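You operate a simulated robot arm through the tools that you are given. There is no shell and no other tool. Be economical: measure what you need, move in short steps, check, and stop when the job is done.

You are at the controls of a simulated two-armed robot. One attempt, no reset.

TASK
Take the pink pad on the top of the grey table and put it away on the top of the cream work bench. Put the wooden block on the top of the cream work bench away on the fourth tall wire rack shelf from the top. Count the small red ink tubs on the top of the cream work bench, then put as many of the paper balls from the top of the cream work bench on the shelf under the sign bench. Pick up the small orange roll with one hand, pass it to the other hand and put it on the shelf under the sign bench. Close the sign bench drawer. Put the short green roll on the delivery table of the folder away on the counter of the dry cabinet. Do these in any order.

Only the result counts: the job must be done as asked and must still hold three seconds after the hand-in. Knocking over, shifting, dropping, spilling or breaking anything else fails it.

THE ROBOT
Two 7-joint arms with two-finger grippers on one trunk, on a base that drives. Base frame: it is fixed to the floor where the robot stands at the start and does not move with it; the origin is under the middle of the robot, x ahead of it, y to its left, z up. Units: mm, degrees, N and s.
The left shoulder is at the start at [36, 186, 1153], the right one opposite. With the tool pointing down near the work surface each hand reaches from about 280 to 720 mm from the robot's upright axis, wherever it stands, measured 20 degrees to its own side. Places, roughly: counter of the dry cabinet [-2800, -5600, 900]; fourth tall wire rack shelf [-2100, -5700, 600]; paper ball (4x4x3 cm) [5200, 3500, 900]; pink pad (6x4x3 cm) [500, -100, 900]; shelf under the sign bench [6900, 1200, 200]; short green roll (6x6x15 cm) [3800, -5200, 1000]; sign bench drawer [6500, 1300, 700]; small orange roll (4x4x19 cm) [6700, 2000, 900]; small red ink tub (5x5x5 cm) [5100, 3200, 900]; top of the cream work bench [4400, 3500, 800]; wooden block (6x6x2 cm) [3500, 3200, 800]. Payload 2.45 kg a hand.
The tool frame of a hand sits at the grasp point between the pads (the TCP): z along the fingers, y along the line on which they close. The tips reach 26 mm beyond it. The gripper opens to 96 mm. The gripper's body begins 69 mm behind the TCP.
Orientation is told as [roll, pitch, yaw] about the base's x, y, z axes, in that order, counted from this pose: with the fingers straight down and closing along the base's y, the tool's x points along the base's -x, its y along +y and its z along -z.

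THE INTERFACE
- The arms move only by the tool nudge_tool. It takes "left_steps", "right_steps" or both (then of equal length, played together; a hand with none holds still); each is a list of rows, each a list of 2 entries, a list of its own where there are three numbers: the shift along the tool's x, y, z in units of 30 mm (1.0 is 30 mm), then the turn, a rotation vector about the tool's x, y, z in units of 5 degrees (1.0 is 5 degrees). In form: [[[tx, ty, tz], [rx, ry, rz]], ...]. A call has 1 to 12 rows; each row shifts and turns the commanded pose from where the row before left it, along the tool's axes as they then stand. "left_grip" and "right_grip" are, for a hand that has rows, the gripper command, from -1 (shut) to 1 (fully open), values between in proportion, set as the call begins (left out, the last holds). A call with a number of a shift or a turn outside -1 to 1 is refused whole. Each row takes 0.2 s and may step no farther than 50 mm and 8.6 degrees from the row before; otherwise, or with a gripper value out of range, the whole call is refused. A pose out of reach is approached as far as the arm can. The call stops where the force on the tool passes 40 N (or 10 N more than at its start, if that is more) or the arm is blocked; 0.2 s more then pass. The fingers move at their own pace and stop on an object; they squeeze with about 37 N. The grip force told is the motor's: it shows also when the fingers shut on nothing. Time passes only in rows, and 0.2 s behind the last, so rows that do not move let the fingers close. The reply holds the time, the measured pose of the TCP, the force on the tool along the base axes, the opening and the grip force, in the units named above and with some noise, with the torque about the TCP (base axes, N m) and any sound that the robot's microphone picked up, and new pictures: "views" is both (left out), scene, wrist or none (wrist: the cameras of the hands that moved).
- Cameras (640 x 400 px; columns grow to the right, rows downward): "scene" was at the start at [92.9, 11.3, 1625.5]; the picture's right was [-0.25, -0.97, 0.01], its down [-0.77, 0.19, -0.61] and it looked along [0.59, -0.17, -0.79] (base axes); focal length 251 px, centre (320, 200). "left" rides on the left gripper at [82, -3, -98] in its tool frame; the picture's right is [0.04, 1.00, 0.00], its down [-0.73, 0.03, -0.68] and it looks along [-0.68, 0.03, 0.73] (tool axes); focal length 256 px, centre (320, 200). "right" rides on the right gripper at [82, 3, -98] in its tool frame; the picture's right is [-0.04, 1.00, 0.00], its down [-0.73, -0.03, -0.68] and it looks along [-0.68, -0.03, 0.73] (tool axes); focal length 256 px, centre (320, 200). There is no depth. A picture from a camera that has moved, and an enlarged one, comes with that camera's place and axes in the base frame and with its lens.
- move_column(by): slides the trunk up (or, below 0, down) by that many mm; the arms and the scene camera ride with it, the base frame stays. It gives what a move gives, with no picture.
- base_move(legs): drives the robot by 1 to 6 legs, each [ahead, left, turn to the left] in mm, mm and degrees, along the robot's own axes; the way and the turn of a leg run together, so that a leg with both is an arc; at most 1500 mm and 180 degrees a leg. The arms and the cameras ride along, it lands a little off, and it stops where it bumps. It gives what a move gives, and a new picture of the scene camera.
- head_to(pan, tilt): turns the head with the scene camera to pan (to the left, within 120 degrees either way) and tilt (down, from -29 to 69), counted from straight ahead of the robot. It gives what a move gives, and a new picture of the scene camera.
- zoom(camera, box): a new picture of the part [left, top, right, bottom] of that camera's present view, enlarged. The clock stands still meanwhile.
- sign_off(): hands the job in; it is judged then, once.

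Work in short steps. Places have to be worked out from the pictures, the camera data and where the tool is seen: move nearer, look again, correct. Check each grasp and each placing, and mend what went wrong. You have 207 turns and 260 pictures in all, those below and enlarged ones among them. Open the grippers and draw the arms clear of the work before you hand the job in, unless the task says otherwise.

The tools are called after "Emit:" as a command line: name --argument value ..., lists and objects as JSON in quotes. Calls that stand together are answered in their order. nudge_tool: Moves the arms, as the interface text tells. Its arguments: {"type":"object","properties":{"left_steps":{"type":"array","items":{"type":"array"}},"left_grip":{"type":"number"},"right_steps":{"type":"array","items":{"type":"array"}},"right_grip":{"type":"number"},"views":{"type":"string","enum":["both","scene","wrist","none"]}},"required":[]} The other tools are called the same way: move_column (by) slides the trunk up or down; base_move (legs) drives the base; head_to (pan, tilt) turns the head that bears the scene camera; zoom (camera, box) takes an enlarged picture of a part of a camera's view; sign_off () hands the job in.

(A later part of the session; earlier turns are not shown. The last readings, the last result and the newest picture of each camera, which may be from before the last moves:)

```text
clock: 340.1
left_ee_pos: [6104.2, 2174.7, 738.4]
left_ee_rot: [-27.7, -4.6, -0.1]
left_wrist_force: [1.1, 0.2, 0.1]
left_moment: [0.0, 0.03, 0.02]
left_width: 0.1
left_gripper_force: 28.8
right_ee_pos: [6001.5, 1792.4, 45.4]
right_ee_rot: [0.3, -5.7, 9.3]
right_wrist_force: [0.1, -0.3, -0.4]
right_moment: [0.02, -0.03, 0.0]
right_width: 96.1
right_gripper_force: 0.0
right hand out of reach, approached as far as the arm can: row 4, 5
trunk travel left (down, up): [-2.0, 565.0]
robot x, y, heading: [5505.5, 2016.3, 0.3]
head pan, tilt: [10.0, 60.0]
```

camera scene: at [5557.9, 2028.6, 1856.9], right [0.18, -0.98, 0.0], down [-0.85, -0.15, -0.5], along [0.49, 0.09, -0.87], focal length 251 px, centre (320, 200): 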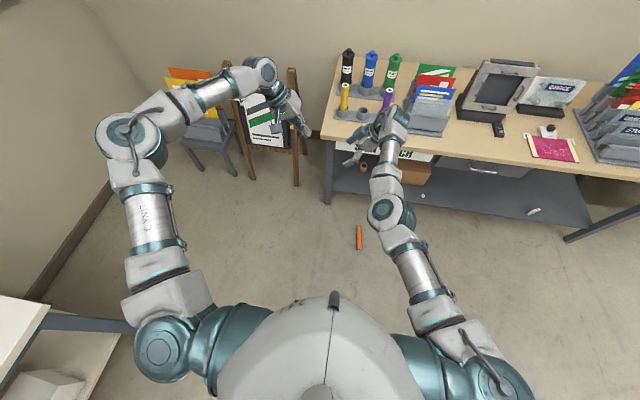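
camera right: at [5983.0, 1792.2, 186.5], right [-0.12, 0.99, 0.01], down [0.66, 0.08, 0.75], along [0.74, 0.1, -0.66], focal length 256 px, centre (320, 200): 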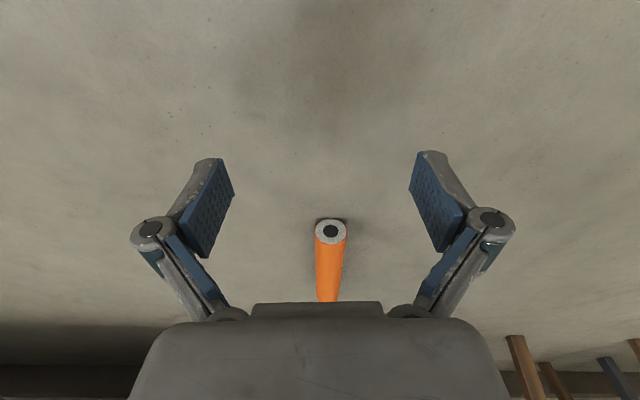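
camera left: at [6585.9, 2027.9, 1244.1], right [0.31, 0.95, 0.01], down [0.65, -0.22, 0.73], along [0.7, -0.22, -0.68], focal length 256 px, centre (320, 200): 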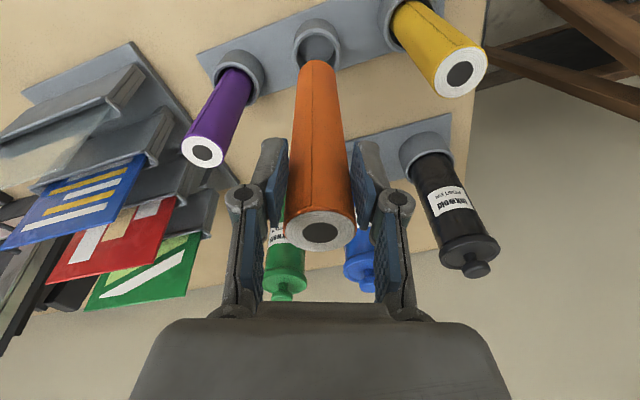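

Almost there (z 45). A bit closer and lower.

Emit:
nudge_tool --right_steps '[[[0.6, 0, 0.3], [0, 0, 0]], [[0.5, 0, 0.4], [0, 0, 0]], [[0, 0, 0.3], [0, 0, 0]]]' --views "none"

```text
clock: 340.9
left_ee_pos: [6103.9, 2176.8, 738.8]
left_ee_rot: [-27.8, -4.5, -0.3]
left_wrist_force: [0.8, -0.3, -0.4]
left_moment: [-0.02, 0.01, -0.02]
left_width: 0.0
left_gripper_force: 28.4
right_ee_pos: [5959.9, 1795.3, 27.4]
right_ee_rot: [0.3, -6.2, 9.3]
right_wrist_force: [0.1, -0.2, -0.1]
right_moment: [0.02, -0.01, 0.02]
right_width: 95.9
right_gripper_force: 0.0
right hand out of reach, approached as far as the arm can: row 2, 3
trunk travel left (down, up): [-2.0, 565.0]
robot x, y, heading: [5503.7, 2013.9, 0.3]
head pan, tilt: [10.0, 60.0]
```

z 27 is enough. I'll raise it 6 mm, then drive so the open fingers straddle the roll's rear part.

Emit:
nudge_tool --right_steps '[[[0, 0, -0.2], [0, 0, 0]], [[0, 0, 0], [0, 0, 0]]]' --views "none"

Emit:
base_move --legs '[[0, 46, 0], [300, 0, 0]]'

Emit:
zoom --camera "right" --box '[0, 0, 640, 400]'

```text
clock: 341.5
left_ee_pos: [6104.2, 2175.8, 736.9]
left_ee_rot: [-27.8, -4.6, -0.1]
left_wrist_force: [-0.2, 0.1, 0.4]
left_moment: [-0.03, 0.05, -0.01]
left_width: 0.0
left_gripper_force: 29.0
right_ee_pos: [5958.0, 1794.0, 31.4]
right_ee_rot: [0.2, -5.8, 9.4]
right_wrist_force: [0.3, 0.6, 0.8]
right_moment: [0.0, -0.01, -0.03]
right_width: 96.0
right_gripper_force: 0.1
trunk travel left (down, up): [-2.0, 565.0]
robot x, y, heading: [5504.2, 2013.4, 0.2]
head pan, tilt: [10.0, 60.0]
```

```text
clock: 344.1
left_ee_pos: [6408.2, 2214.9, 737.4]
left_ee_rot: [-27.5, -4.7, -0.5]
left_wrist_force: [0.2, 0.2, -0.1]
left_moment: [0.0, 0.0, -0.03]
left_width: 0.1
left_gripper_force: 28.7
right_ee_pos: [6261.1, 1837.8, 29.9]
right_ee_rot: [0.5, -5.8, 9.1]
right_wrist_force: [0.4, -0.3, -0.7]
right_moment: [0.02, 0.0, 0.0]
right_width: 96.0
right_gripper_force: 0.0
trunk travel left (down, up): [-2.0, 565.0]
robot x, y, heading: [5807.2, 2060.3, -0.0]
head pan, tilt: [10.0, 60.0]
camera scene: at [6214.6, 2061.6, 1229.8], right [0.17, -0.98, -0.01], down [-0.86, -0.15, -0.49], along [0.49, 0.09, -0.87], focal length 251 px, centre (320, 200)
```

scene: 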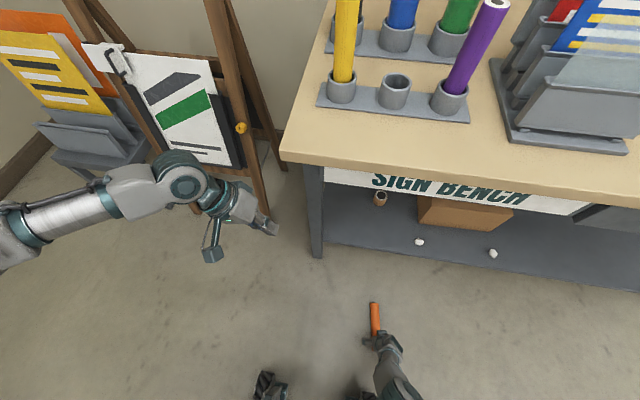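

```text
1.00 times, centred on (320, 200) of right (not enlarged: the box is as wide or as high as the picture)
camera zoom: at [6170.5, 1826.7, 119.0], right [-0.12, 0.99, 0.01], down [0.66, 0.07, 0.75], along [0.74, 0.1, -0.66], focal length 256 px, centre (320, 200)
```

zoom: 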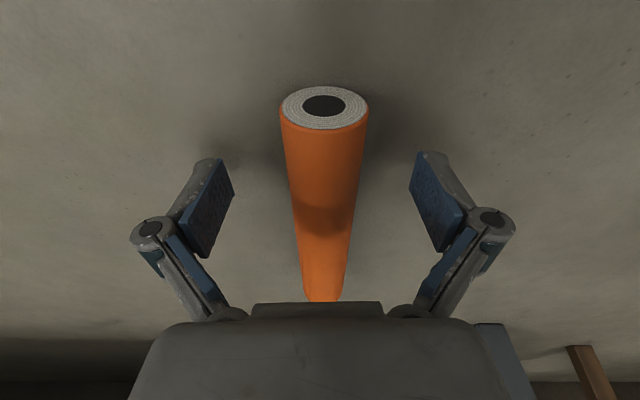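

The roll is between the fingers, about 37 mm from its rear end. I'll close and lift with the arm.

Emit:
nudge_tool --right_steps '[[[0, 0, 0], [0, 0, 0]], [[0, 0, 0], [0, 0, 0]], [[0, 0, 0], [0, 0, 0]], [[0, 0, 0], [0, 0, 0]]]' --right_grip -1 --views "none"

Emit:
nudge_tool --right_steps '[[[-0.3, 0, -0.8], [0, 0, 0]], [[-0.5, 0, -0.8], [0, 0, 0]], [[-0.5, 0, -0.8], [0, 0, 0]], [[-0.5, 0, -0.8], [0, 0, 0]], [[-0.5, 0, -0.8], [0, 0, 0]], [[-0.5, 0, -0.8], [0, 0, 0]], [[-0.5, 0, -0.8], [0, 0, 0]], [[-0.5, 0, -0.8], [0, 0, 0]]]' --views "wrist"

```text
clock: 345.1
left_ee_pos: [6403.5, 2226.5, 738.5]
left_ee_rot: [-28.4, -4.9, -0.5]
left_wrist_force: [-0.3, 0.8, 0.7]
left_moment: [-0.02, 0.02, 0.0]
left_width: 0.2
left_gripper_force: 28.4
right_ee_pos: [6261.4, 1838.3, 34.2]
right_ee_rot: [-0.6, -6.1, 9.1]
right_wrist_force: [2.2, -3.0, 6.8]
right_moment: [0.03, -1.17, -0.4]
right_width: 36.6
right_gripper_force: 37.0
trunk travel left (down, up): [-2.0, 565.0]
robot x, y, heading: [5806.5, 2064.2, 0.1]
head pan, tilt: [10.0, 60.0]
```

```text
clock: 346.9
left_ee_pos: [6401.3, 2220.4, 741.8]
left_ee_rot: [-27.8, -5.0, -0.6]
left_wrist_force: [-0.6, -0.5, 1.0]
left_moment: [0.01, -0.03, -0.02]
left_width: 0.3
left_gripper_force: 28.6
right_ee_pos: [6361.1, 1839.5, 234.8]
right_ee_rot: [0.1, -5.9, 9.1]
right_wrist_force: [-0.2, -0.5, -0.4]
right_moment: [0.01, 0.07, 0.0]
right_width: 36.4
right_gripper_force: 37.0
right hand out of reach, approached as far as the arm can: row 7, 8
trunk travel left (down, up): [-2.0, 565.0]
robot x, y, heading: [5810.7, 2060.8, 0.1]
head pan, tilt: [10.0, 60.0]
camera right: at [6271.0, 1828.7, 323.1], right [-0.12, 0.99, 0.01], down [0.66, 0.07, 0.75], along [0.75, 0.09, -0.66], focal length 256 px, centre (320, 200)
```

right: 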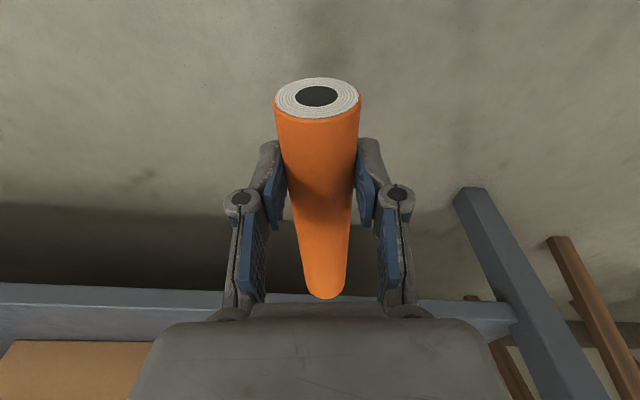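

The roll is held horizontally. I'll back away from the bench and raise the column to the top for the handover.

Emit:
base_move --legs '[[-400, 100, 0]]'

Emit:
move_column --by 400

Emit:
move_column --by 165

```text
clock: 349.4
left_ee_pos: [6004.4, 2321.1, 742.2]
left_ee_rot: [-27.9, -5.0, -0.6]
left_wrist_force: [-0.5, 0.7, 0.0]
left_moment: [0.01, -0.04, -0.01]
left_width: 0.2
left_gripper_force: 27.8
right_ee_pos: [5961.9, 1939.3, 233.4]
right_ee_rot: [0.2, -6.1, 9.0]
right_wrist_force: [0.1, 0.1, -1.3]
right_moment: [0.0, 0.07, 0.0]
right_width: 36.4
right_gripper_force: 36.9
trunk travel left (down, up): [-2.0, 565.0]
robot x, y, heading: [5403.6, 2159.5, -0.1]
head pan, tilt: [10.0, 60.0]
camera scene: at [5815.3, 2170.8, 1229.9], right [0.17, -0.99, 0.0], down [-0.86, -0.15, -0.49], along [0.49, 0.09, -0.87], focal length 251 px, centre (320, 200)
```

scene: 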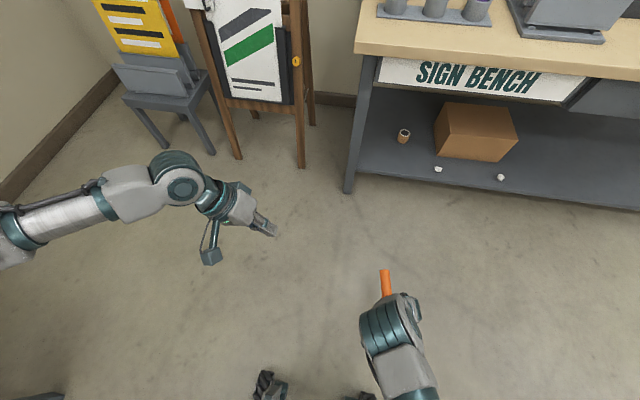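

```text
clock: 353.2
left_ee_pos: [6001.5, 2320.0, 1144.1]
left_ee_rot: [-28.0, -5.4, -0.7]
left_wrist_force: [0.3, -0.1, -0.1]
left_moment: [-0.02, 0.01, 0.02]
left_width: 0.1
left_gripper_force: 28.9
right_ee_pos: [5962.1, 1941.3, 637.2]
right_ee_rot: [0.1, -6.4, 9.0]
right_wrist_force: [0.2, 0.6, -1.0]
right_moment: [-0.03, 0.04, 0.03]
right_width: 36.0
right_gripper_force: 37.1
trunk travel left (down, up): [-402.0, 165.0]
robot x, y, heading: [5407.1, 2161.9, -0.2]
head pan, tilt: [10.0, 60.0]
```

```text
clock: 355.1
left_ee_pos: [5999.9, 2320.5, 1309.1]
left_ee_rot: [-28.1, -5.3, -0.6]
left_wrist_force: [-0.9, -0.3, -0.4]
left_moment: [0.0, 0.03, 0.0]
left_width: 0.1
left_gripper_force: 28.4
right_ee_pos: [5962.3, 1939.6, 802.3]
right_ee_rot: [0.0, -6.5, 9.0]
right_wrist_force: [0.0, 0.1, -0.9]
right_moment: [0.03, 0.03, -0.04]
right_width: 36.3
right_gripper_force: 36.8
trunk travel left (down, up): [-567.0, 0.0]
robot x, y, heading: [5409.6, 2158.7, -0.1]
head pan, tilt: [10.0, 60.0]
```

Now both hands turn: the right yaws so the roll points left, rising as it goes, and the left twists so it closes fore-and-aft.

Emit:
nudge_tool --left_steps '[[[0, 0, 0], [0, 0, 1]], [[0, 0, 0], [0, 0, 1]], [[0, 0, 0], [0, 0, 1]], [[0, 0, 0], [0, 0, 1]], [[0, 0, 0], [0, 0, 1]], [[0, 0, 0], [0, 0, 1]], [[0, 0, 0], [0, 0, 1]], [[0, 0, 0], [0, 0, 1]], [[0, 0, 0], [0, 0, 1]], [[0, 0, 0], [0, 0, 1]], [[0, 0, 0], [0, 0, 1]], [[0, 0, 0], [0, 0, 1]]]' --right_steps '[[[0, 0, -0.8], [0, 0, -1]], [[0, 0, -0.8], [0, 0, -1]], [[0, 0, -0.8], [0, 0, -1]], [[0, 0, -0.8], [0, 0, -1]], [[0, 0, -0.8], [0, 0, -1]], [[0, 0, -0.8], [0, 0, -1]], [[0, 0, -0.8], [0, 0, -1]], [[0, 0, -0.8], [0, 0, -1]], [[0, 0, -0.8], [0, 0, -1]], [[0, 0, -0.8], [0, 0, -1]], [[0, 0, -0.8], [0, 0, -1]], [[0, 0, -0.8], [0, 0, -1]]]' --left_grip 1 --views "none"

Emit:
nudge_tool --left_steps '[[[0, 0, 0], [0, 0, 1]], [[0, 0, 0], [0, 0, 1]], [[0, 0, 0], [0, 0, 1]], [[0, 0, 0], [0, 0, 1]], [[0, 0, 0], [0, 0, 1]], [[0, 0, 0], [0, 0, 1]]]' --right_steps '[[[0, 0, -0.3], [0, 0, -1]], [[0, 0, -0.3], [0, 0, -1]], [[0, 0, -0.3], [0, 0, -1]], [[0, 0, -0.3], [0, 0, -1]], [[0, 0, 0], [0, 0, 0]], [[0, 0, 0], [0, 0, 0]]]' --views "scene"

```text
clock: 357.7
left_ee_pos: [5999.2, 2320.0, 1309.9]
left_ee_rot: [-9.5, -26.8, -59.6]
left_wrist_force: [-0.8, -0.1, -0.3]
left_moment: [0.02, -0.01, 0.01]
left_width: 96.1
left_gripper_force: 0.1
right_ee_pos: [5948.3, 1907.7, 1081.4]
right_ee_rot: [-5.3, -3.4, 69.2]
right_wrist_force: [0.1, -0.9, -1.3]
right_moment: [-0.01, 0.02, 0.02]
right_width: 36.1
right_gripper_force: 37.3
right hand out of reach, approached as far as the arm can: row 7, 8, 9, 10, 11, 12
trunk travel left (down, up): [-567.0, 0.0]
robot x, y, heading: [5406.0, 2161.5, -0.1]
head pan, tilt: [10.0, 60.0]
```

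```text
clock: 359.1
left_ee_pos: [6001.3, 2320.5, 1309.2]
left_ee_rot: [6.0, -27.8, -93.6]
left_wrist_force: [-0.3, 0.3, 0.6]
left_moment: [0.01, -0.01, -0.01]
left_width: 96.0
left_gripper_force: 0.1
right_ee_pos: [5946.9, 1902.5, 1117.7]
right_ee_rot: [-6.2, -1.4, 89.2]
right_wrist_force: [-0.6, -0.2, -2.1]
right_moment: [-0.03, 0.0, 0.01]
right_width: 36.2
right_gripper_force: 36.2
right hand out of reach, approached as far as the arm can: row 3
trunk travel left (down, up): [-567.0, 0.0]
robot x, y, heading: [5406.9, 2159.5, -0.1]
head pan, tilt: [10.0, 60.0]
camera scene: at [5460.6, 2173.1, 1856.9], right [0.17, -0.98, 0.0], down [-0.86, -0.15, -0.5], along [0.49, 0.09, -0.87], focal length 251 px, centre (320, 200)
```

scene: 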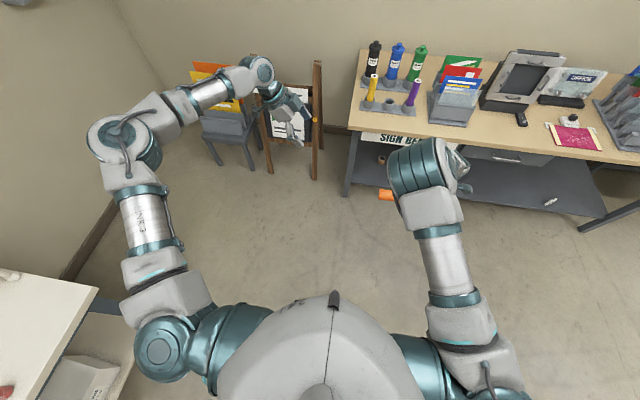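

Both hands have the right attitude: the roll points left from the right hand. I'll bring the right hand left and up towards the left hand.

Emit:
nudge_tool --right_steps '[[[-0.95, -0.3, -0.2], [0, 0, 0]], [[-0.95, -0.3, -0.2], [0, 0, 0]], [[-0.95, -0.3, -0.2], [0, 0, 0]], [[-0.95, -0.3, -0.2], [0, 0, 0]], [[-0.95, -0.3, -0.2], [0, 0, 0]], [[-0.95, -0.3, -0.2], [0, 0, 0]], [[-0.95, -0.3, -0.2], [0, 0, 0]], [[-0.95, -0.3, -0.2], [0, 0, 0]]]' --views "none"

```text
clock: 360.9
left_ee_pos: [6001.3, 2321.5, 1308.5]
left_ee_rot: [6.1, -27.9, -93.4]
left_wrist_force: [0.0, 0.5, 0.0]
left_moment: [-0.03, 0.01, -0.03]
left_width: 96.1
left_gripper_force: 0.2
right_ee_pos: [6080.4, 2070.4, 1169.9]
right_ee_rot: [-6.4, -1.0, 88.9]
right_wrist_force: [-0.1, 0.9, -1.3]
right_moment: [-0.04, 0.01, 0.01]
right_width: 35.7
right_gripper_force: 36.8
right hand out of reach, approached as far as the arm can: row 1, 2, 3, 4, 5, 6, 7
trunk travel left (down, up): [-567.0, 0.0]
robot x, y, heading: [5409.2, 2163.1, -0.1]
head pan, tilt: [10.0, 60.0]
```

The gap is about 150 mm. I'll move both hands towards a common point further forward.

Emit:
nudge_tool --left_steps '[[[-0.25, 0.8, 0.1], [0, 0, 0]], [[-0.25, 0.8, 0.1], [0, 0, 0]], [[-0.25, 0.8, 0.1], [0, 0, 0]], [[-0.25, 0.8, 0.1], [0, 0, 0]], [[-0.25, 0.8, 0.1], [0, 0, 0]]]' --right_steps '[[[-0.9, -0.3, 0], [0, -0.8, 0]], [[-0.9, -0.3, 0], [0, -0.8, 0]], [[-0.9, -0.3, 0], [0, -0.8, 0]], [[-0.9, -0.3, 0], [0, -0.8, 0]], [[-0.5, 0, 0], [0, 0, 0]]]' --views "scene"

```text
clock: 362.1
left_ee_pos: [6017.9, 2329.3, 1326.4]
left_ee_rot: [6.0, -27.9, -93.4]
left_wrist_force: [-0.3, 0.0, 0.1]
left_moment: [0.0, -0.01, 0.0]
left_width: 95.8
left_gripper_force: 0.0
left hand out of reach, approached as far as the arm can: row 1, 2, 3, 4, 5
right_ee_pos: [6093.2, 2180.8, 1184.8]
right_ee_rot: [-6.4, -17.0, 90.8]
right_wrist_force: [0.0, 0.2, -0.3]
right_moment: [-0.06, -0.01, -0.01]
right_width: 36.3
right_gripper_force: 36.7
right hand out of reach, approached as far as the arm can: row 2, 3, 4, 5
trunk travel left (down, up): [-567.0, 0.0]
robot x, y, heading: [5407.9, 2160.6, -0.1]
head pan, tilt: [10.0, 60.0]
camera scene: at [5462.9, 2176.0, 1856.8], right [0.17, -0.99, 0.0], down [-0.86, -0.15, -0.49], along [0.49, 0.08, -0.87], focal length 251 px, centre (320, 200)
```

scene: 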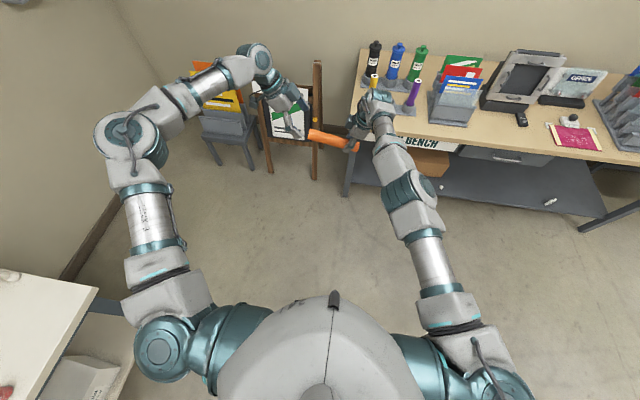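

The right hand now holds the roll close to the left. I'll yaw both by about 20° so the roll's end points towards the left hand's line of approach, and check with the left camera.

Emit:
nudge_tool --left_steps '[[[0, 0.2, 0], [0, 0, -1]], [[0, 0.2, 0], [0, 0, -1]], [[0, 0.2, 0], [0, 0, -1]], [[0, 0.2, 0], [0, 0, -1]]]' --right_steps '[[[0, 0, 0], [0, 0, -1]], [[0, 0, 0], [0, 0, -1]], [[0, 0, 0], [0, 0, -1]], [[0, 0, 0], [0, 0, -1]]]' --left_grip 1 --views "wrist"

```text
clock: 363.1
left_ee_pos: [6022.1, 2339.7, 1328.7]
left_ee_rot: [-4.6, -28.2, -70.6]
left_wrist_force: [-1.3, 0.3, 0.1]
left_moment: [-0.01, 0.0, -0.02]
left_width: 95.8
left_gripper_force: 0.1
left hand out of reach, approached as far as the arm can: row 1, 2, 3, 4
right_ee_pos: [6090.3, 2180.8, 1186.6]
right_ee_rot: [-12.0, -13.9, 111.5]
right_wrist_force: [-0.7, 0.4, -1.4]
right_moment: [-0.03, 0.01, -0.01]
right_width: 36.4
right_gripper_force: 36.6
trunk travel left (down, up): [-567.0, 0.0]
robot x, y, heading: [5409.7, 2159.2, -0.1]
head pan, tilt: [10.0, 60.0]
camera right: at [6107.3, 2076.4, 1258.9], right [-0.94, -0.28, -0.19], down [-0.31, 0.47, 0.83], along [-0.14, 0.84, -0.53], focal length 256 px, centre (320, 200)
camera left: at [5986.7, 2452.8, 1375.9], right [0.94, 0.33, -0.09], down [0.19, -0.28, 0.94], along [0.28, -0.9, -0.33], focal length 256 px, centre (320, 200)
```

right: 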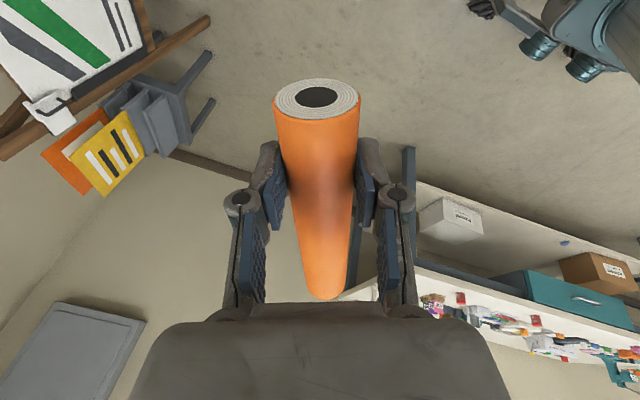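
left: 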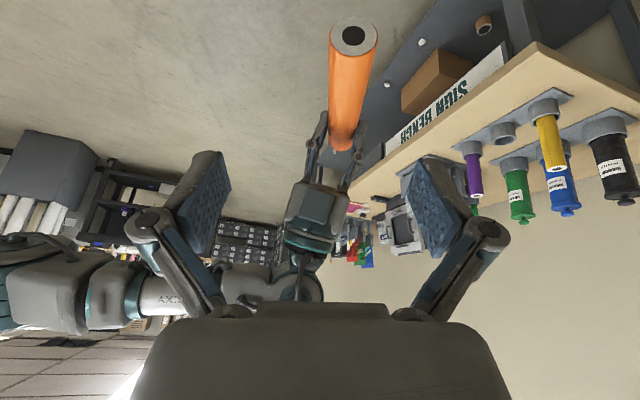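

The roll lies squarely between the left fingers, about 132 mm further along them. I'll advance the left hand 90 mm and look again.

Emit:
nudge_tool --left_steps '[[[0, 0.15, 0.75], [0, 0, 0]], [[0, 0.15, 0.75], [0, 0, 0]], [[0, 0.15, 0.75], [0, 0, 0]], [[0, 0.1, 0.75], [0, 0, 0]]]' --views "wrist"

```text
clock: 364.1
left_ee_pos: [6005.5, 2320.8, 1255.2]
left_ee_rot: [-4.6, -28.1, -70.8]
left_wrist_force: [0.2, 0.0, 0.6]
left_moment: [0.02, 0.0, 0.03]
left_width: 96.0
left_gripper_force: 0.0
left hand out of reach, approached as far as the arm can: row 1, 2, 3, 4
right_ee_pos: [6092.3, 2179.7, 1186.9]
right_ee_rot: [-12.0, -13.7, 111.4]
right_wrist_force: [0.1, 1.0, -0.9]
right_moment: [-0.05, -0.01, -0.02]
right_width: 36.3
right_gripper_force: 36.5
trunk travel left (down, up): [-567.0, 0.0]
robot x, y, heading: [5406.9, 2157.2, -0.2]
head pan, tilt: [10.0, 60.0]
camera left: at [5969.9, 2434.3, 1301.9], right [0.94, 0.33, -0.09], down [0.19, -0.28, 0.94], along [0.28, -0.9, -0.33], focal length 256 px, centre (320, 200)
```

left: 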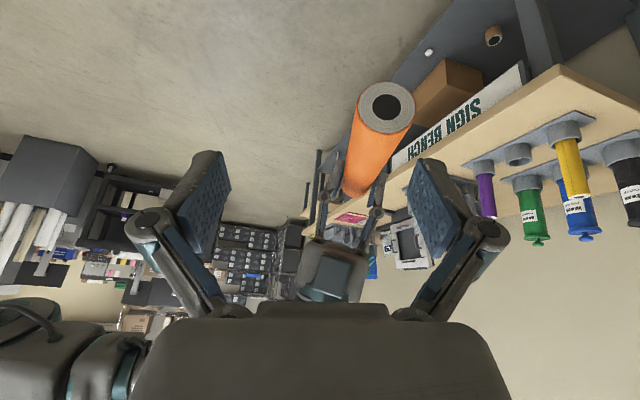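

The left drifted back about 45 mm. I'll bring the roll to it instead by shifting the right hand backwards and yawing it a bit more.

Emit:
nudge_tool --right_steps '[[[0, 0.6, 0], [0, 0, -0.8]], [[0, 0.6, 0], [0, 0, -0.8]], [[-0.2, 0.4, 0], [0, 0, -0.8]]]' --views "none"

Emit:
zoom --camera "left" --box '[0, 0, 640, 400]'

```text
clock: 364.9
left_ee_pos: [6006.4, 2319.9, 1255.1]
left_ee_rot: [-4.6, -28.1, -70.7]
left_wrist_force: [0.4, -0.6, 0.0]
left_moment: [0.01, 0.02, 0.01]
left_width: 96.0
left_gripper_force: 0.0
right_ee_pos: [6085.6, 2162.4, 1180.0]
right_ee_rot: [-14.6, -11.0, 123.4]
right_wrist_force: [0.1, -0.7, -1.5]
right_moment: [-0.04, 0.01, 0.0]
right_width: 36.2
right_gripper_force: 37.8
right hand out of reach, approached as far as the arm can: row 1, 2, 3
trunk travel left (down, up): [-567.0, 0.0]
robot x, y, heading: [5406.8, 2160.9, -0.1]
head pan, tilt: [10.0, 60.0]
```

```text
1.00 times, centred on (320, 200) of left (not enlarged: the box is as wide or as high as the picture)
camera zoom: at [5970.3, 2434.5, 1302.0], right [0.94, 0.33, -0.09], down [0.19, -0.28, 0.94], along [0.28, -0.9, -0.33], focal length 256 px, centre (320, 200)
```

zoom: 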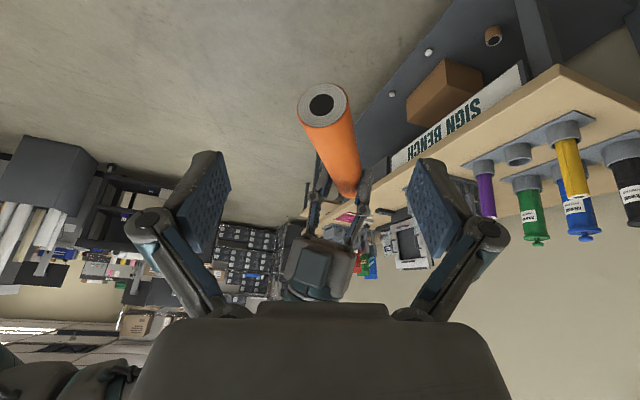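

The roll is centred between the left fingers now. I'll advance the left hand along its fingers and slightly towards the right hand.

Emit:
nudge_tool --left_steps '[[[-0.28, 0.05, 0.65], [0, 0, 0]], [[-0.28, 0.05, 0.65], [0, 0, 0]], [[-0.28, 0.05, 0.65], [0, 0, 0]], [[-0.28, 0.05, 0.65], [0, 0, 0]]]' --views "wrist"

```text
clock: 365.9
left_ee_pos: [5975.6, 2289.7, 1219.1]
left_ee_rot: [-4.6, -28.1, -70.8]
left_wrist_force: [0.2, 0.8, -0.4]
left_moment: [-0.02, 0.0, -0.02]
left_width: 96.2
left_gripper_force: 0.1
left hand out of reach, approached as far as the arm can: row 1, 2, 3, 4
right_ee_pos: [6083.6, 2163.6, 1181.6]
right_ee_rot: [-14.5, -11.1, 123.3]
right_wrist_force: [-0.2, 0.0, -0.7]
right_moment: [-0.05, -0.03, 0.0]
right_width: 36.2
right_gripper_force: 36.9
trunk travel left (down, up): [-567.0, 0.0]
robot x, y, heading: [5410.4, 2161.2, -0.1]
head pan, tilt: [10.0, 60.0]
camera left: at [5939.7, 2404.0, 1266.6], right [0.94, 0.33, -0.09], down [0.19, -0.28, 0.94], along [0.28, -0.9, -0.33], focal length 256 px, centre (320, 200)
```

left: 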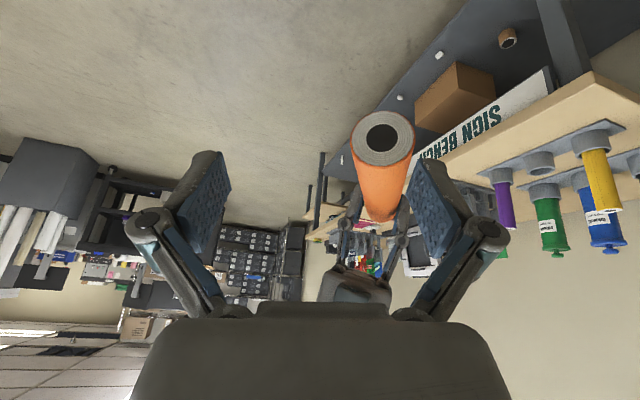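

Depth is right now; the roll end is about 25 mm to the front side. I'll push the roll in by moving the right hand along the roll's axis towards the left gripper.

Emit:
nudge_tool --right_steps '[[[-0.6, 0.25, 0], [0, 0, -0.5]], [[-0.6, 0.25, 0], [0, 0, -0.5]], [[-0.6, 0.2, 0], [0, 0, 0]]]' --views "none"

Emit:
zoom --camera "left" --box '[0, 0, 640, 400]'

```text
clock: 366.7
left_ee_pos: [5974.5, 2291.1, 1219.2]
left_ee_rot: [-4.6, -28.3, -70.8]
left_wrist_force: [-0.5, -0.2, 0.2]
left_moment: [-0.05, 0.01, 0.03]
left_width: 95.9
left_gripper_force: 0.1
right_ee_pos: [6081.8, 2202.1, 1184.7]
right_ee_rot: [-15.3, -9.7, 128.2]
right_wrist_force: [-0.1, 0.0, -0.5]
right_moment: [-0.06, -0.04, 0.04]
right_width: 36.4
right_gripper_force: 37.1
right hand out of reach, approached as far as the arm can: row 1, 2, 3
trunk travel left (down, up): [-567.0, 0.0]
robot x, y, heading: [5407.7, 2160.0, 0.0]
head pan, tilt: [10.0, 60.0]
```

```text
1.00 times, centred on (320, 200) of left (not enlarged: the box is as wide or as high as the picture)
camera zoom: at [5940.0, 2404.6, 1266.5], right [0.94, 0.33, -0.09], down [0.19, -0.28, 0.94], along [0.28, -0.9, -0.33], focal length 256 px, centre (320, 200)
```

zoom: 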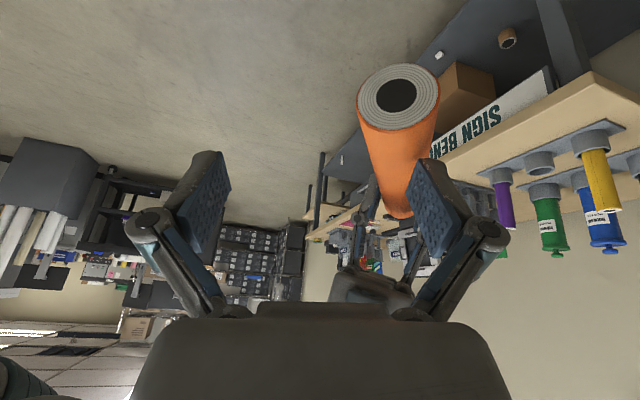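

I'll yaw both hands a little more, which centres the roll in the left fingers.

Emit:
nudge_tool --right_steps '[[[-0.3, 0.1, 0], [0, 0, -0.8]], [[-0.3, 0.1, 0], [0, 0, -0.8]], [[-0.3, 0.1, 0], [0, 0, -0.6]]]' --left_steps '[[[0, 0, 0], [0, 0, -1]], [[0, 0, 0], [0, 0, -1]], [[0, 0, 0], [0, 0, -1]]]' --views "wrist"

```text
clock: 367.5
left_ee_pos: [5975.8, 2291.4, 1218.9]
left_ee_rot: [-12.4, -25.7, -53.9]
left_wrist_force: [0.6, 0.4, -0.2]
left_moment: [0.03, 0.0, 0.02]
left_width: 96.0
left_gripper_force: 0.0
right_ee_pos: [6078.4, 2223.6, 1185.4]
right_ee_rot: [-17.0, -6.6, 138.9]
right_wrist_force: [-0.1, 0.2, -1.2]
right_moment: [-0.03, -0.03, -0.01]
right_width: 36.4
right_gripper_force: 36.9
right hand out of reach, approached as far as the arm can: row 1, 2, 3
trunk travel left (down, up): [-567.0, 0.0]
robot x, y, heading: [5405.9, 2162.2, -0.0]
head pan, tilt: [10.0, 60.0]
camera right: at [6126.3, 2138.8, 1268.3], right [-0.68, -0.67, -0.28], down [-0.6, 0.3, 0.74], along [-0.41, 0.68, -0.61], focal length 256 px, centre (320, 200)
camera left: at [5920.9, 2395.2, 1270.1], right [0.82, 0.53, -0.21], down [0.36, -0.2, 0.91], along [0.44, -0.83, -0.35], focal length 256 px, centre (320, 200)
```

right: 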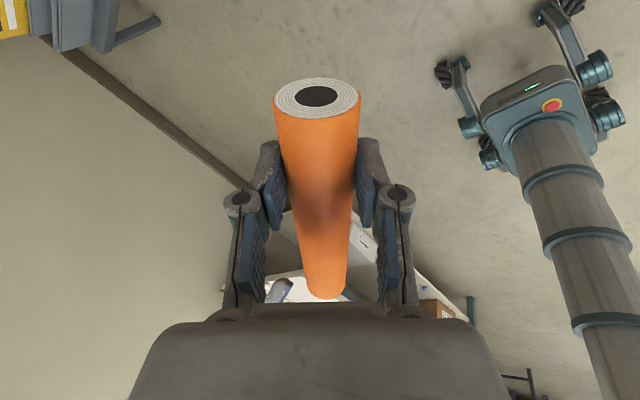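
left: 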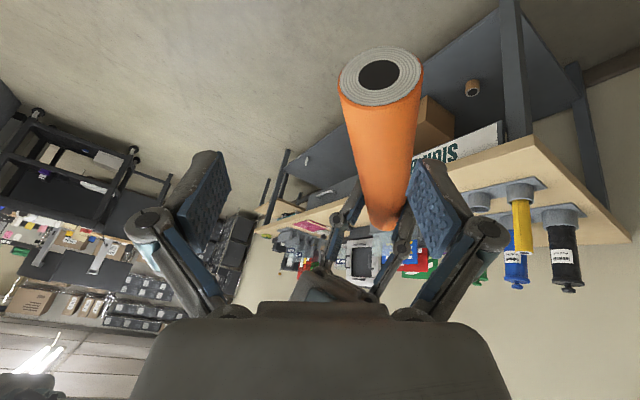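

The roll is now about 29 mm deep from its end, offset 19 mm sideways. I'll make a last small correction with the left and close it.

Emit:
nudge_tool --left_steps '[[[0, 0.4, 0.4], [0, 0, 0]], [[0, 0, 0], [0, 0, 0]]]' --views "none"

Emit:
nudge_tool --left_steps '[[[0, 0, 0], [0, 0, 0]], [[0, 0, 0], [0, 0, 0]], [[0, 0, 0], [0, 0, 0]], [[0, 0, 0], [0, 0, 0]]]' --left_grip -1 --views "wrist"

```text
clock: 368.1
left_ee_pos: [5977.3, 2298.1, 1209.2]
left_ee_rot: [-12.3, -25.9, -54.1]
left_wrist_force: [0.2, -0.8, 0.1]
left_moment: [0.02, -0.01, -0.01]
left_width: 96.0
left_gripper_force: 0.0
left hand out of reach, approached as far as the arm can: row 1
right_ee_pos: [6078.8, 2222.7, 1186.0]
right_ee_rot: [-16.9, -6.6, 138.9]
right_wrist_force: [-0.1, -0.1, -1.5]
right_moment: [-0.02, -0.03, -0.03]
right_width: 36.5
right_gripper_force: 37.3
trunk travel left (down, up): [-567.0, 0.0]
robot x, y, heading: [5410.4, 2158.6, -0.1]
head pan, tilt: [10.0, 60.0]
```

```text
clock: 369.1
left_ee_pos: [5977.2, 2298.2, 1211.3]
left_ee_rot: [-12.2, -26.1, -54.1]
left_wrist_force: [3.4, 4.1, 10.9]
left_moment: [0.12, -0.12, 0.01]
left_width: 0.0
left_gripper_force: 27.9
right_ee_pos: [6076.6, 2221.7, 1184.7]
right_ee_rot: [-16.9, -6.6, 138.8]
right_wrist_force: [-2.8, -4.4, -12.6]
right_moment: [-0.85, -1.15, 0.66]
right_width: 41.0
right_gripper_force: 37.0
trunk travel left (down, up): [-567.0, 0.0]
robot x, y, heading: [5407.3, 2160.9, -0.2]
head pan, tilt: [10.0, 60.0]
camera left: at [5922.6, 2401.8, 1261.8], right [0.82, 0.53, -0.21], down [0.36, -0.2, 0.91], along [0.44, -0.83, -0.35], focal length 256 px, centre (320, 200)
```

left: 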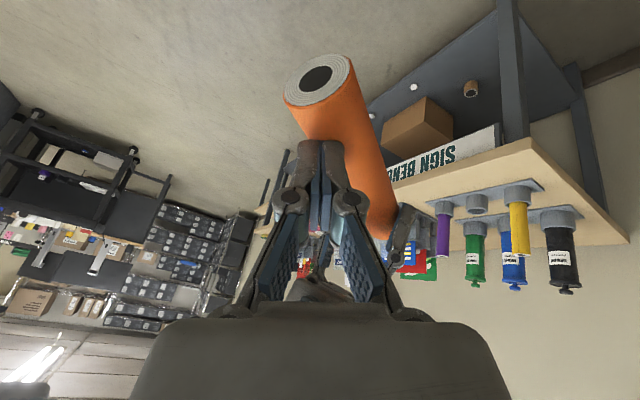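

The fingers closed above the roll, which hangs about 16 mm lower than I assumed. I'll back off a little, open, then advance about 35 mm deeper.

Emit:
nudge_tool --left_steps '[[[0, 0, -0.5], [0, 0, 0]], [[0, 0, -0.3], [0, 0, 0]]]' --views "none"

Emit:
nudge_tool --left_steps '[[[0, 0.1, 0], [0, 0, 0]], [[0, 0.1, 0], [0, 0, 0]], [[0, 0.1, 0], [0, 0, 0]], [[0, 0.1, 0.5], [0, 0, 0]], [[0, 0, 0.5], [0, 0, 0]], [[0, 0, 0.5], [0, 0, 0]], [[0, 0, 0.5], [0, 0, 0]]]' --left_grip 1 --views "wrist"

```text
clock: 369.7
left_ee_pos: [5973.8, 2309.7, 1230.8]
left_ee_rot: [-12.3, -25.8, -54.1]
left_wrist_force: [-0.1, 0.1, -0.8]
left_moment: [0.02, 0.0, -0.03]
left_width: 0.2
left_gripper_force: 28.3
right_ee_pos: [6076.6, 2224.1, 1185.8]
right_ee_rot: [-17.1, -6.6, 138.9]
right_wrist_force: [0.6, -0.3, -1.4]
right_moment: [-0.04, -0.02, 0.0]
right_width: 36.3
right_gripper_force: 36.9
trunk travel left (down, up): [-567.0, 0.0]
robot x, y, heading: [5404.2, 2160.7, -0.4]
head pan, tilt: [10.0, 60.0]
```

```text
clock: 371.3
left_ee_pos: [5968.0, 2302.4, 1187.9]
left_ee_rot: [-12.3, -25.9, -54.1]
left_wrist_force: [-1.6, 0.3, 0.1]
left_moment: [0.0, 0.01, 0.03]
left_width: 96.1
left_gripper_force: 0.2
left hand out of reach, approached as far as the arm can: row 5, 6, 7
right_ee_pos: [6078.1, 2223.0, 1185.8]
right_ee_rot: [-16.9, -6.7, 139.0]
right_wrist_force: [-0.5, 0.0, 0.3]
right_moment: [-0.04, -0.03, 0.0]
right_width: 36.2
right_gripper_force: 37.0
trunk travel left (down, up): [-567.0, 0.0]
robot x, y, heading: [5406.7, 2160.1, -0.1]
head pan, tilt: [10.0, 60.0]
camera left: at [5913.8, 2405.8, 1238.3], right [0.82, 0.53, -0.21], down [0.36, -0.2, 0.91], along [0.44, -0.83, -0.35], focal length 256 px, centre (320, 200)
```

left: 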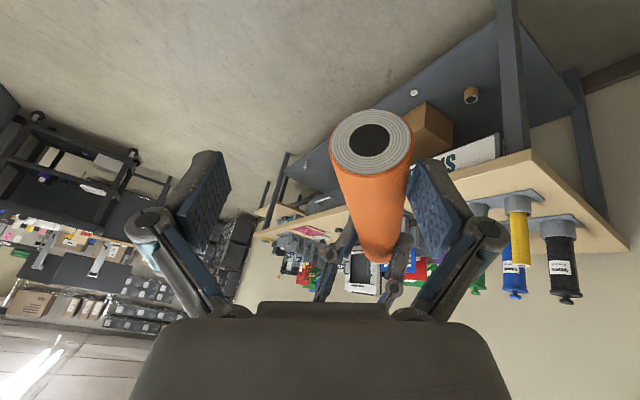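

Depth is good. I'll shift the right hand 18 mm sideways to centre the roll, then close the left.

Emit:
nudge_tool --right_steps '[[[0, 0.35, 0], [0, 0, 0]], [[0, 0.3, 0], [0, 0, 0]]]' --views "none"

Emit:
nudge_tool --left_steps '[[[0, 0, 0], [0, 0, 0]], [[0, 0, 0], [0, 0, 0]], [[0, 0, 0], [0, 0, 0]], [[0, 0, 0], [0, 0, 0]]]' --left_grip -1 --views "wrist"

```text
clock: 371.9
left_ee_pos: [5968.8, 2301.5, 1187.2]
left_ee_rot: [-12.3, -25.8, -54.1]
left_wrist_force: [-0.1, 0.8, -0.7]
left_moment: [-0.03, 0.0, -0.01]
left_width: 95.7
left_gripper_force: 0.0
right_ee_pos: [6079.9, 2215.0, 1178.7]
right_ee_rot: [-17.0, -6.7, 138.9]
right_wrist_force: [0.3, -0.8, -0.8]
right_moment: [-0.02, -0.04, -0.02]
right_width: 36.3
right_gripper_force: 37.0
right hand out of reach, approached as far as the arm can: row 1, 2
trunk travel left (down, up): [-567.0, 0.0]
robot x, y, heading: [5407.7, 2158.8, -0.1]
head pan, tilt: [10.0, 60.0]
```

```text
clock: 372.9
left_ee_pos: [5967.6, 2301.5, 1187.5]
left_ee_rot: [-12.3, -25.9, -54.3]
left_wrist_force: [-2.2, 6.0, 8.7]
left_moment: [0.11, 0.03, -0.07]
left_width: 0.0
left_gripper_force: 28.2
right_ee_pos: [6080.5, 2214.9, 1178.9]
right_ee_rot: [-17.1, -6.6, 138.9]
right_wrist_force: [1.4, -5.6, -9.3]
right_moment: [-0.86, -1.04, 0.63]
right_width: 41.9
right_gripper_force: 37.4
trunk travel left (down, up): [-567.0, 0.0]
robot x, y, heading: [5405.7, 2161.1, 0.0]
head pan, tilt: [10.0, 60.0]
camera left: at [5913.5, 2405.3, 1238.8], right [0.82, 0.53, -0.21], down [0.36, -0.2, 0.91], along [0.44, -0.83, -0.35], focal length 256 px, centre (320, 200)
```

left: 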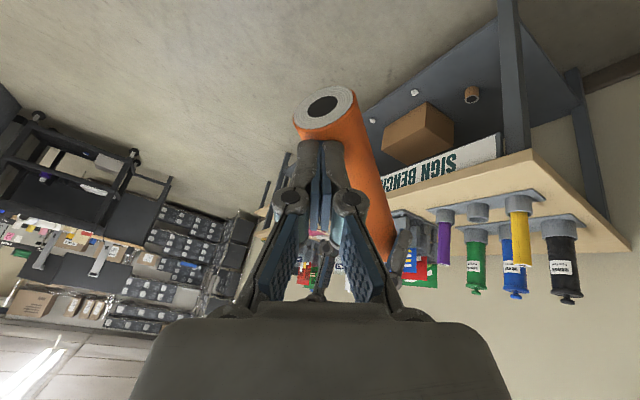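

The roll was squeezed out past the tips again, so it must sit about 25 mm deeper. I'll back the left off, reopen and re-advance, then raise the right hand to bring the roll up into the fingers.

Emit:
nudge_tool --left_steps '[[[0, 0, -0.7], [0, 0, 0]], [[0, 0, -0.7], [0, 0, 0]]]' --views "none"

Emit:
nudge_tool --left_steps '[[[0, 0, 0], [0, 0, 0]], [[0, 0, 0], [0, 0, 0]], [[0, 0, 0], [0, 0, 0]], [[0, 0.1, 0.7], [0, 0, 0]], [[0, 0.1, 0.7], [0, 0, 0]], [[0, 0, 0.2], [0, 0, 0]]]' --left_grip 1 --views "none"

Emit:
nudge_tool --right_steps '[[[0, 0, -0.4], [0, 0, 0]], [[0, 0, -0.4], [0, 0, 0]], [[0, 0, -0.4], [0, 0, 0]]]' --views "none"

Emit:
zoom --camera "left" --box '[0, 0, 640, 400]'

```text
clock: 373.5
left_ee_pos: [5963.3, 2322.4, 1224.7]
left_ee_rot: [-12.4, -25.8, -54.0]
left_wrist_force: [1.2, 0.2, 0.1]
left_moment: [-0.03, 0.0, -0.02]
left_width: 0.0
left_gripper_force: 28.4
right_ee_pos: [6079.4, 2215.3, 1180.1]
right_ee_rot: [-17.0, -6.7, 138.9]
right_wrist_force: [0.3, -1.0, -0.6]
right_moment: [-0.04, -0.06, 0.02]
right_width: 36.5
right_gripper_force: 37.4
trunk travel left (down, up): [-567.0, 0.0]
robot x, y, heading: [5409.4, 2161.1, -0.1]
head pan, tilt: [10.0, 60.0]
```

```text
clock: 374.9
left_ee_pos: [5968.1, 2305.2, 1184.5]
left_ee_rot: [-12.1, -25.9, -54.2]
left_wrist_force: [-0.4, -0.3, -0.1]
left_moment: [-0.01, -0.02, -0.02]
left_width: 96.1
left_gripper_force: 0.0
left hand out of reach, approached as far as the arm can: row 6
right_ee_pos: [6080.0, 2213.2, 1178.5]
right_ee_rot: [-17.0, -6.5, 138.9]
right_wrist_force: [-0.6, -0.7, -0.8]
right_moment: [-0.04, -0.03, 0.02]
right_width: 36.5
right_gripper_force: 37.2
trunk travel left (down, up): [-567.0, 0.0]
robot x, y, heading: [5405.9, 2157.4, -0.2]
head pan, tilt: [10.0, 60.0]
```

```text
clock: 375.7
left_ee_pos: [5968.0, 2305.0, 1183.2]
left_ee_rot: [-12.2, -26.0, -54.1]
left_wrist_force: [0.0, 0.1, 0.3]
left_moment: [0.01, -0.02, 0.02]
left_width: 95.8
left_gripper_force: 0.1
right_ee_pos: [6083.1, 2204.9, 1214.1]
right_ee_rot: [-17.1, -6.5, 139.0]
right_wrist_force: [0.2, 0.6, -1.7]
right_moment: [-0.03, -0.04, 0.01]
right_width: 36.4
right_gripper_force: 36.9
right hand out of reach, approached as far as the arm can: row 2
trunk travel left (down, up): [-567.0, 0.0]
robot x, y, heading: [5407.7, 2159.2, -0.0]
head pan, tilt: [10.0, 60.0]
```

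```text
1.00 times, centred on (320, 200) of left (not enlarged: the box is as wide or as high as the picture)
camera zoom: at [5913.8, 2409.4, 1234.6], right [0.82, 0.53, -0.21], down [0.36, -0.2, 0.91], along [0.44, -0.83, -0.35], focal length 256 px, centre (320, 200)
```

zoom: 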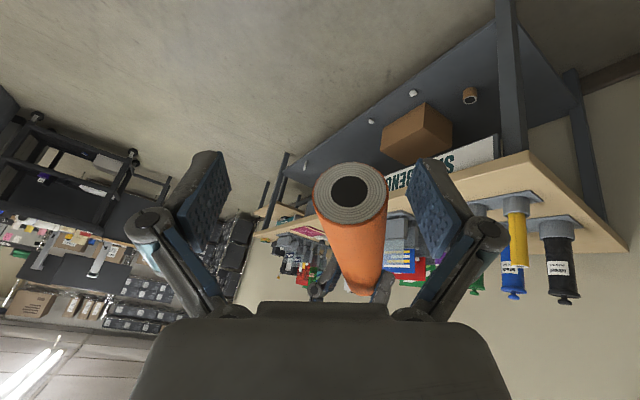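

The roll end now sits right at grasp depth between the left fingers. Closing the left hand.

Emit:
nudge_tool --left_steps '[[[0, 0, 0], [0, 0, 0]], [[0, 0, 0], [0, 0, 0]], [[0, 0, 0], [0, 0, 0]], [[0, 0, 0], [0, 0, 0]]]' --left_grip -1 --views "wrist"

```text
clock: 376.7
left_ee_pos: [5969.3, 2306.6, 1184.3]
left_ee_rot: [-12.2, -26.0, -53.9]
left_wrist_force: [11.9, 15.0, 2.5]
left_moment: [-0.29, -0.52, 1.22]
left_width: 39.3
left_gripper_force: 37.3
right_ee_pos: [6083.0, 2204.0, 1214.2]
right_ee_rot: [-16.8, -6.5, 138.8]
right_wrist_force: [-11.9, -15.6, -3.5]
right_moment: [-0.46, 0.61, 1.78]
right_width: 38.9
right_gripper_force: 37.0
trunk travel left (down, up): [-567.0, 0.0]
robot x, y, heading: [5405.5, 2160.1, 0.0]
head pan, tilt: [10.0, 60.0]
camera left: at [5914.6, 2409.9, 1234.7], right [0.82, 0.53, -0.21], down [0.36, -0.2, 0.91], along [0.44, -0.82, -0.35], focal length 256 px, centre (320, 200)
```

left: 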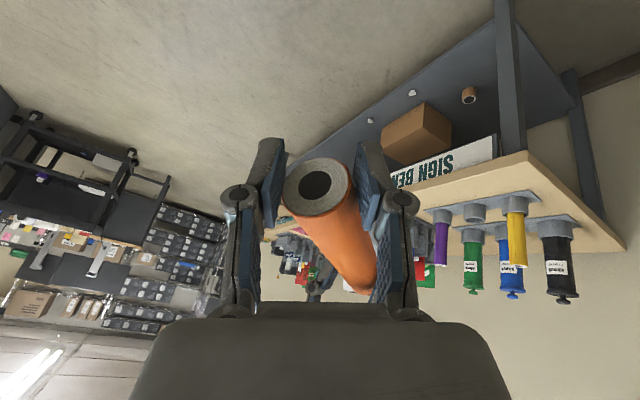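

Both hands hold the roll now. I'll open the right fingers just enough to let go so the left holds alone for a moment, then take it back with the right.

Emit:
nudge_tool --right_steps '[[[0, 0, 0], [0, 0, 0]], [[0, 0, 0], [0, 0, 0]]]' --right_grip 0.15 --views "none"

Emit:
nudge_tool --right_steps '[[[0, 0, 0], [0, 0, 0]], [[0, 0, 0], [0, 0, 0]], [[0, 0, 0], [0, 0, 0]]]' --right_grip -1 --views "wrist"

```text
clock: 377.3
left_ee_pos: [5967.5, 2304.4, 1183.4]
left_ee_rot: [-12.3, -26.0, -54.2]
left_wrist_force: [0.9, -0.4, 0.2]
left_moment: [0.07, 0.05, -0.02]
left_width: 39.0
left_gripper_force: 37.0
right_ee_pos: [6082.1, 2205.7, 1214.1]
right_ee_rot: [-17.0, -6.6, 138.9]
right_wrist_force: [-0.3, 0.0, -0.2]
right_moment: [-0.02, 0.0, -0.02]
right_width: 55.3
right_gripper_force: 0.0
trunk travel left (down, up): [-567.0, 0.0]
robot x, y, heading: [5405.8, 2158.1, -0.2]
head pan, tilt: [10.0, 60.0]
```

```text
clock: 378.1
left_ee_pos: [5968.4, 2306.3, 1183.1]
left_ee_rot: [-12.3, -25.9, -54.1]
left_wrist_force: [8.2, 5.6, -3.7]
left_moment: [0.47, 0.46, 0.3]
left_width: 39.0
left_gripper_force: 36.6
right_ee_pos: [6082.2, 2204.2, 1214.9]
right_ee_rot: [-16.9, -6.6, 139.0]
right_wrist_force: [-7.7, -6.0, 4.1]
right_moment: [-0.14, 0.27, 1.09]
right_width: 39.0
right_gripper_force: 37.1
trunk travel left (down, up): [-567.0, 0.0]
robot x, y, heading: [5409.3, 2159.3, -0.4]
head pan, tilt: [10.0, 60.0]
camera right: at [6131.2, 2120.4, 1296.8], right [-0.68, -0.67, -0.28], down [-0.6, 0.3, 0.74], along [-0.41, 0.68, -0.61], focal length 256 px, centre (320, 200)
```

right: 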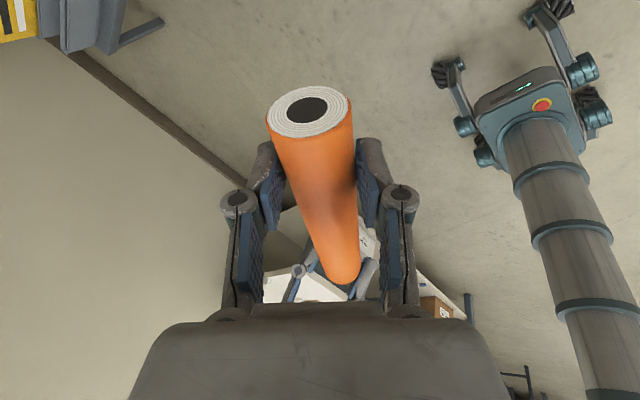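

The left held it alone, and the right has it again. Now the left lets go and withdraws upward.

Emit:
nudge_tool --left_steps '[[[0, 0, 0], [0, 0, 0]], [[0, 0, 0], [0, 0, 0]], [[0, 0, 0], [0, 0, 0]], [[0, 0, -0.7], [0, 0, 0]], [[0, 0, -0.8], [0, 0, 0]], [[0, 0, -0.8], [0, 0, 0]], [[0, 0, -0.8], [0, 0, 0]]]' --left_grip 1 --views "wrist"

```text
clock: 379.7
left_ee_pos: [5960.8, 2349.6, 1264.6]
left_ee_rot: [-12.4, -25.9, -54.1]
left_wrist_force: [0.4, 0.9, -0.6]
left_moment: [-0.04, 0.01, -0.01]
left_width: 96.0
left_gripper_force: 0.0
right_ee_pos: [6082.5, 2204.1, 1213.6]
right_ee_rot: [-16.9, -6.5, 138.9]
right_wrist_force: [0.1, -0.4, 0.4]
right_moment: [-0.07, 0.01, 0.01]
right_width: 36.3
right_gripper_force: 37.0
trunk travel left (down, up): [-567.0, 0.0]
robot x, y, heading: [5405.3, 2158.5, -0.2]
head pan, tilt: [10.0, 60.0]
camera left: at [5907.0, 2453.3, 1316.4], right [0.82, 0.53, -0.21], down [0.36, -0.2, 0.91], along [0.44, -0.83, -0.35], focal length 256 px, centre (320, 200)
```

left: 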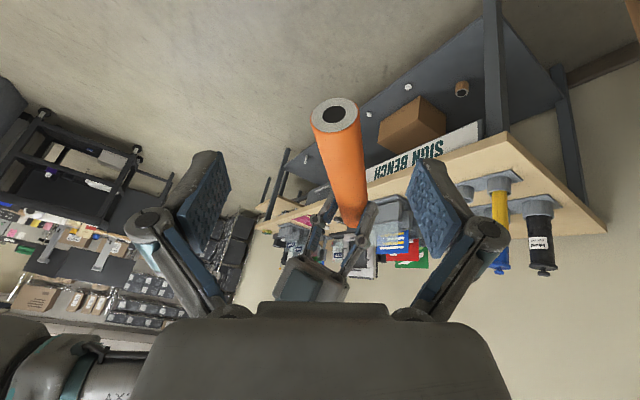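

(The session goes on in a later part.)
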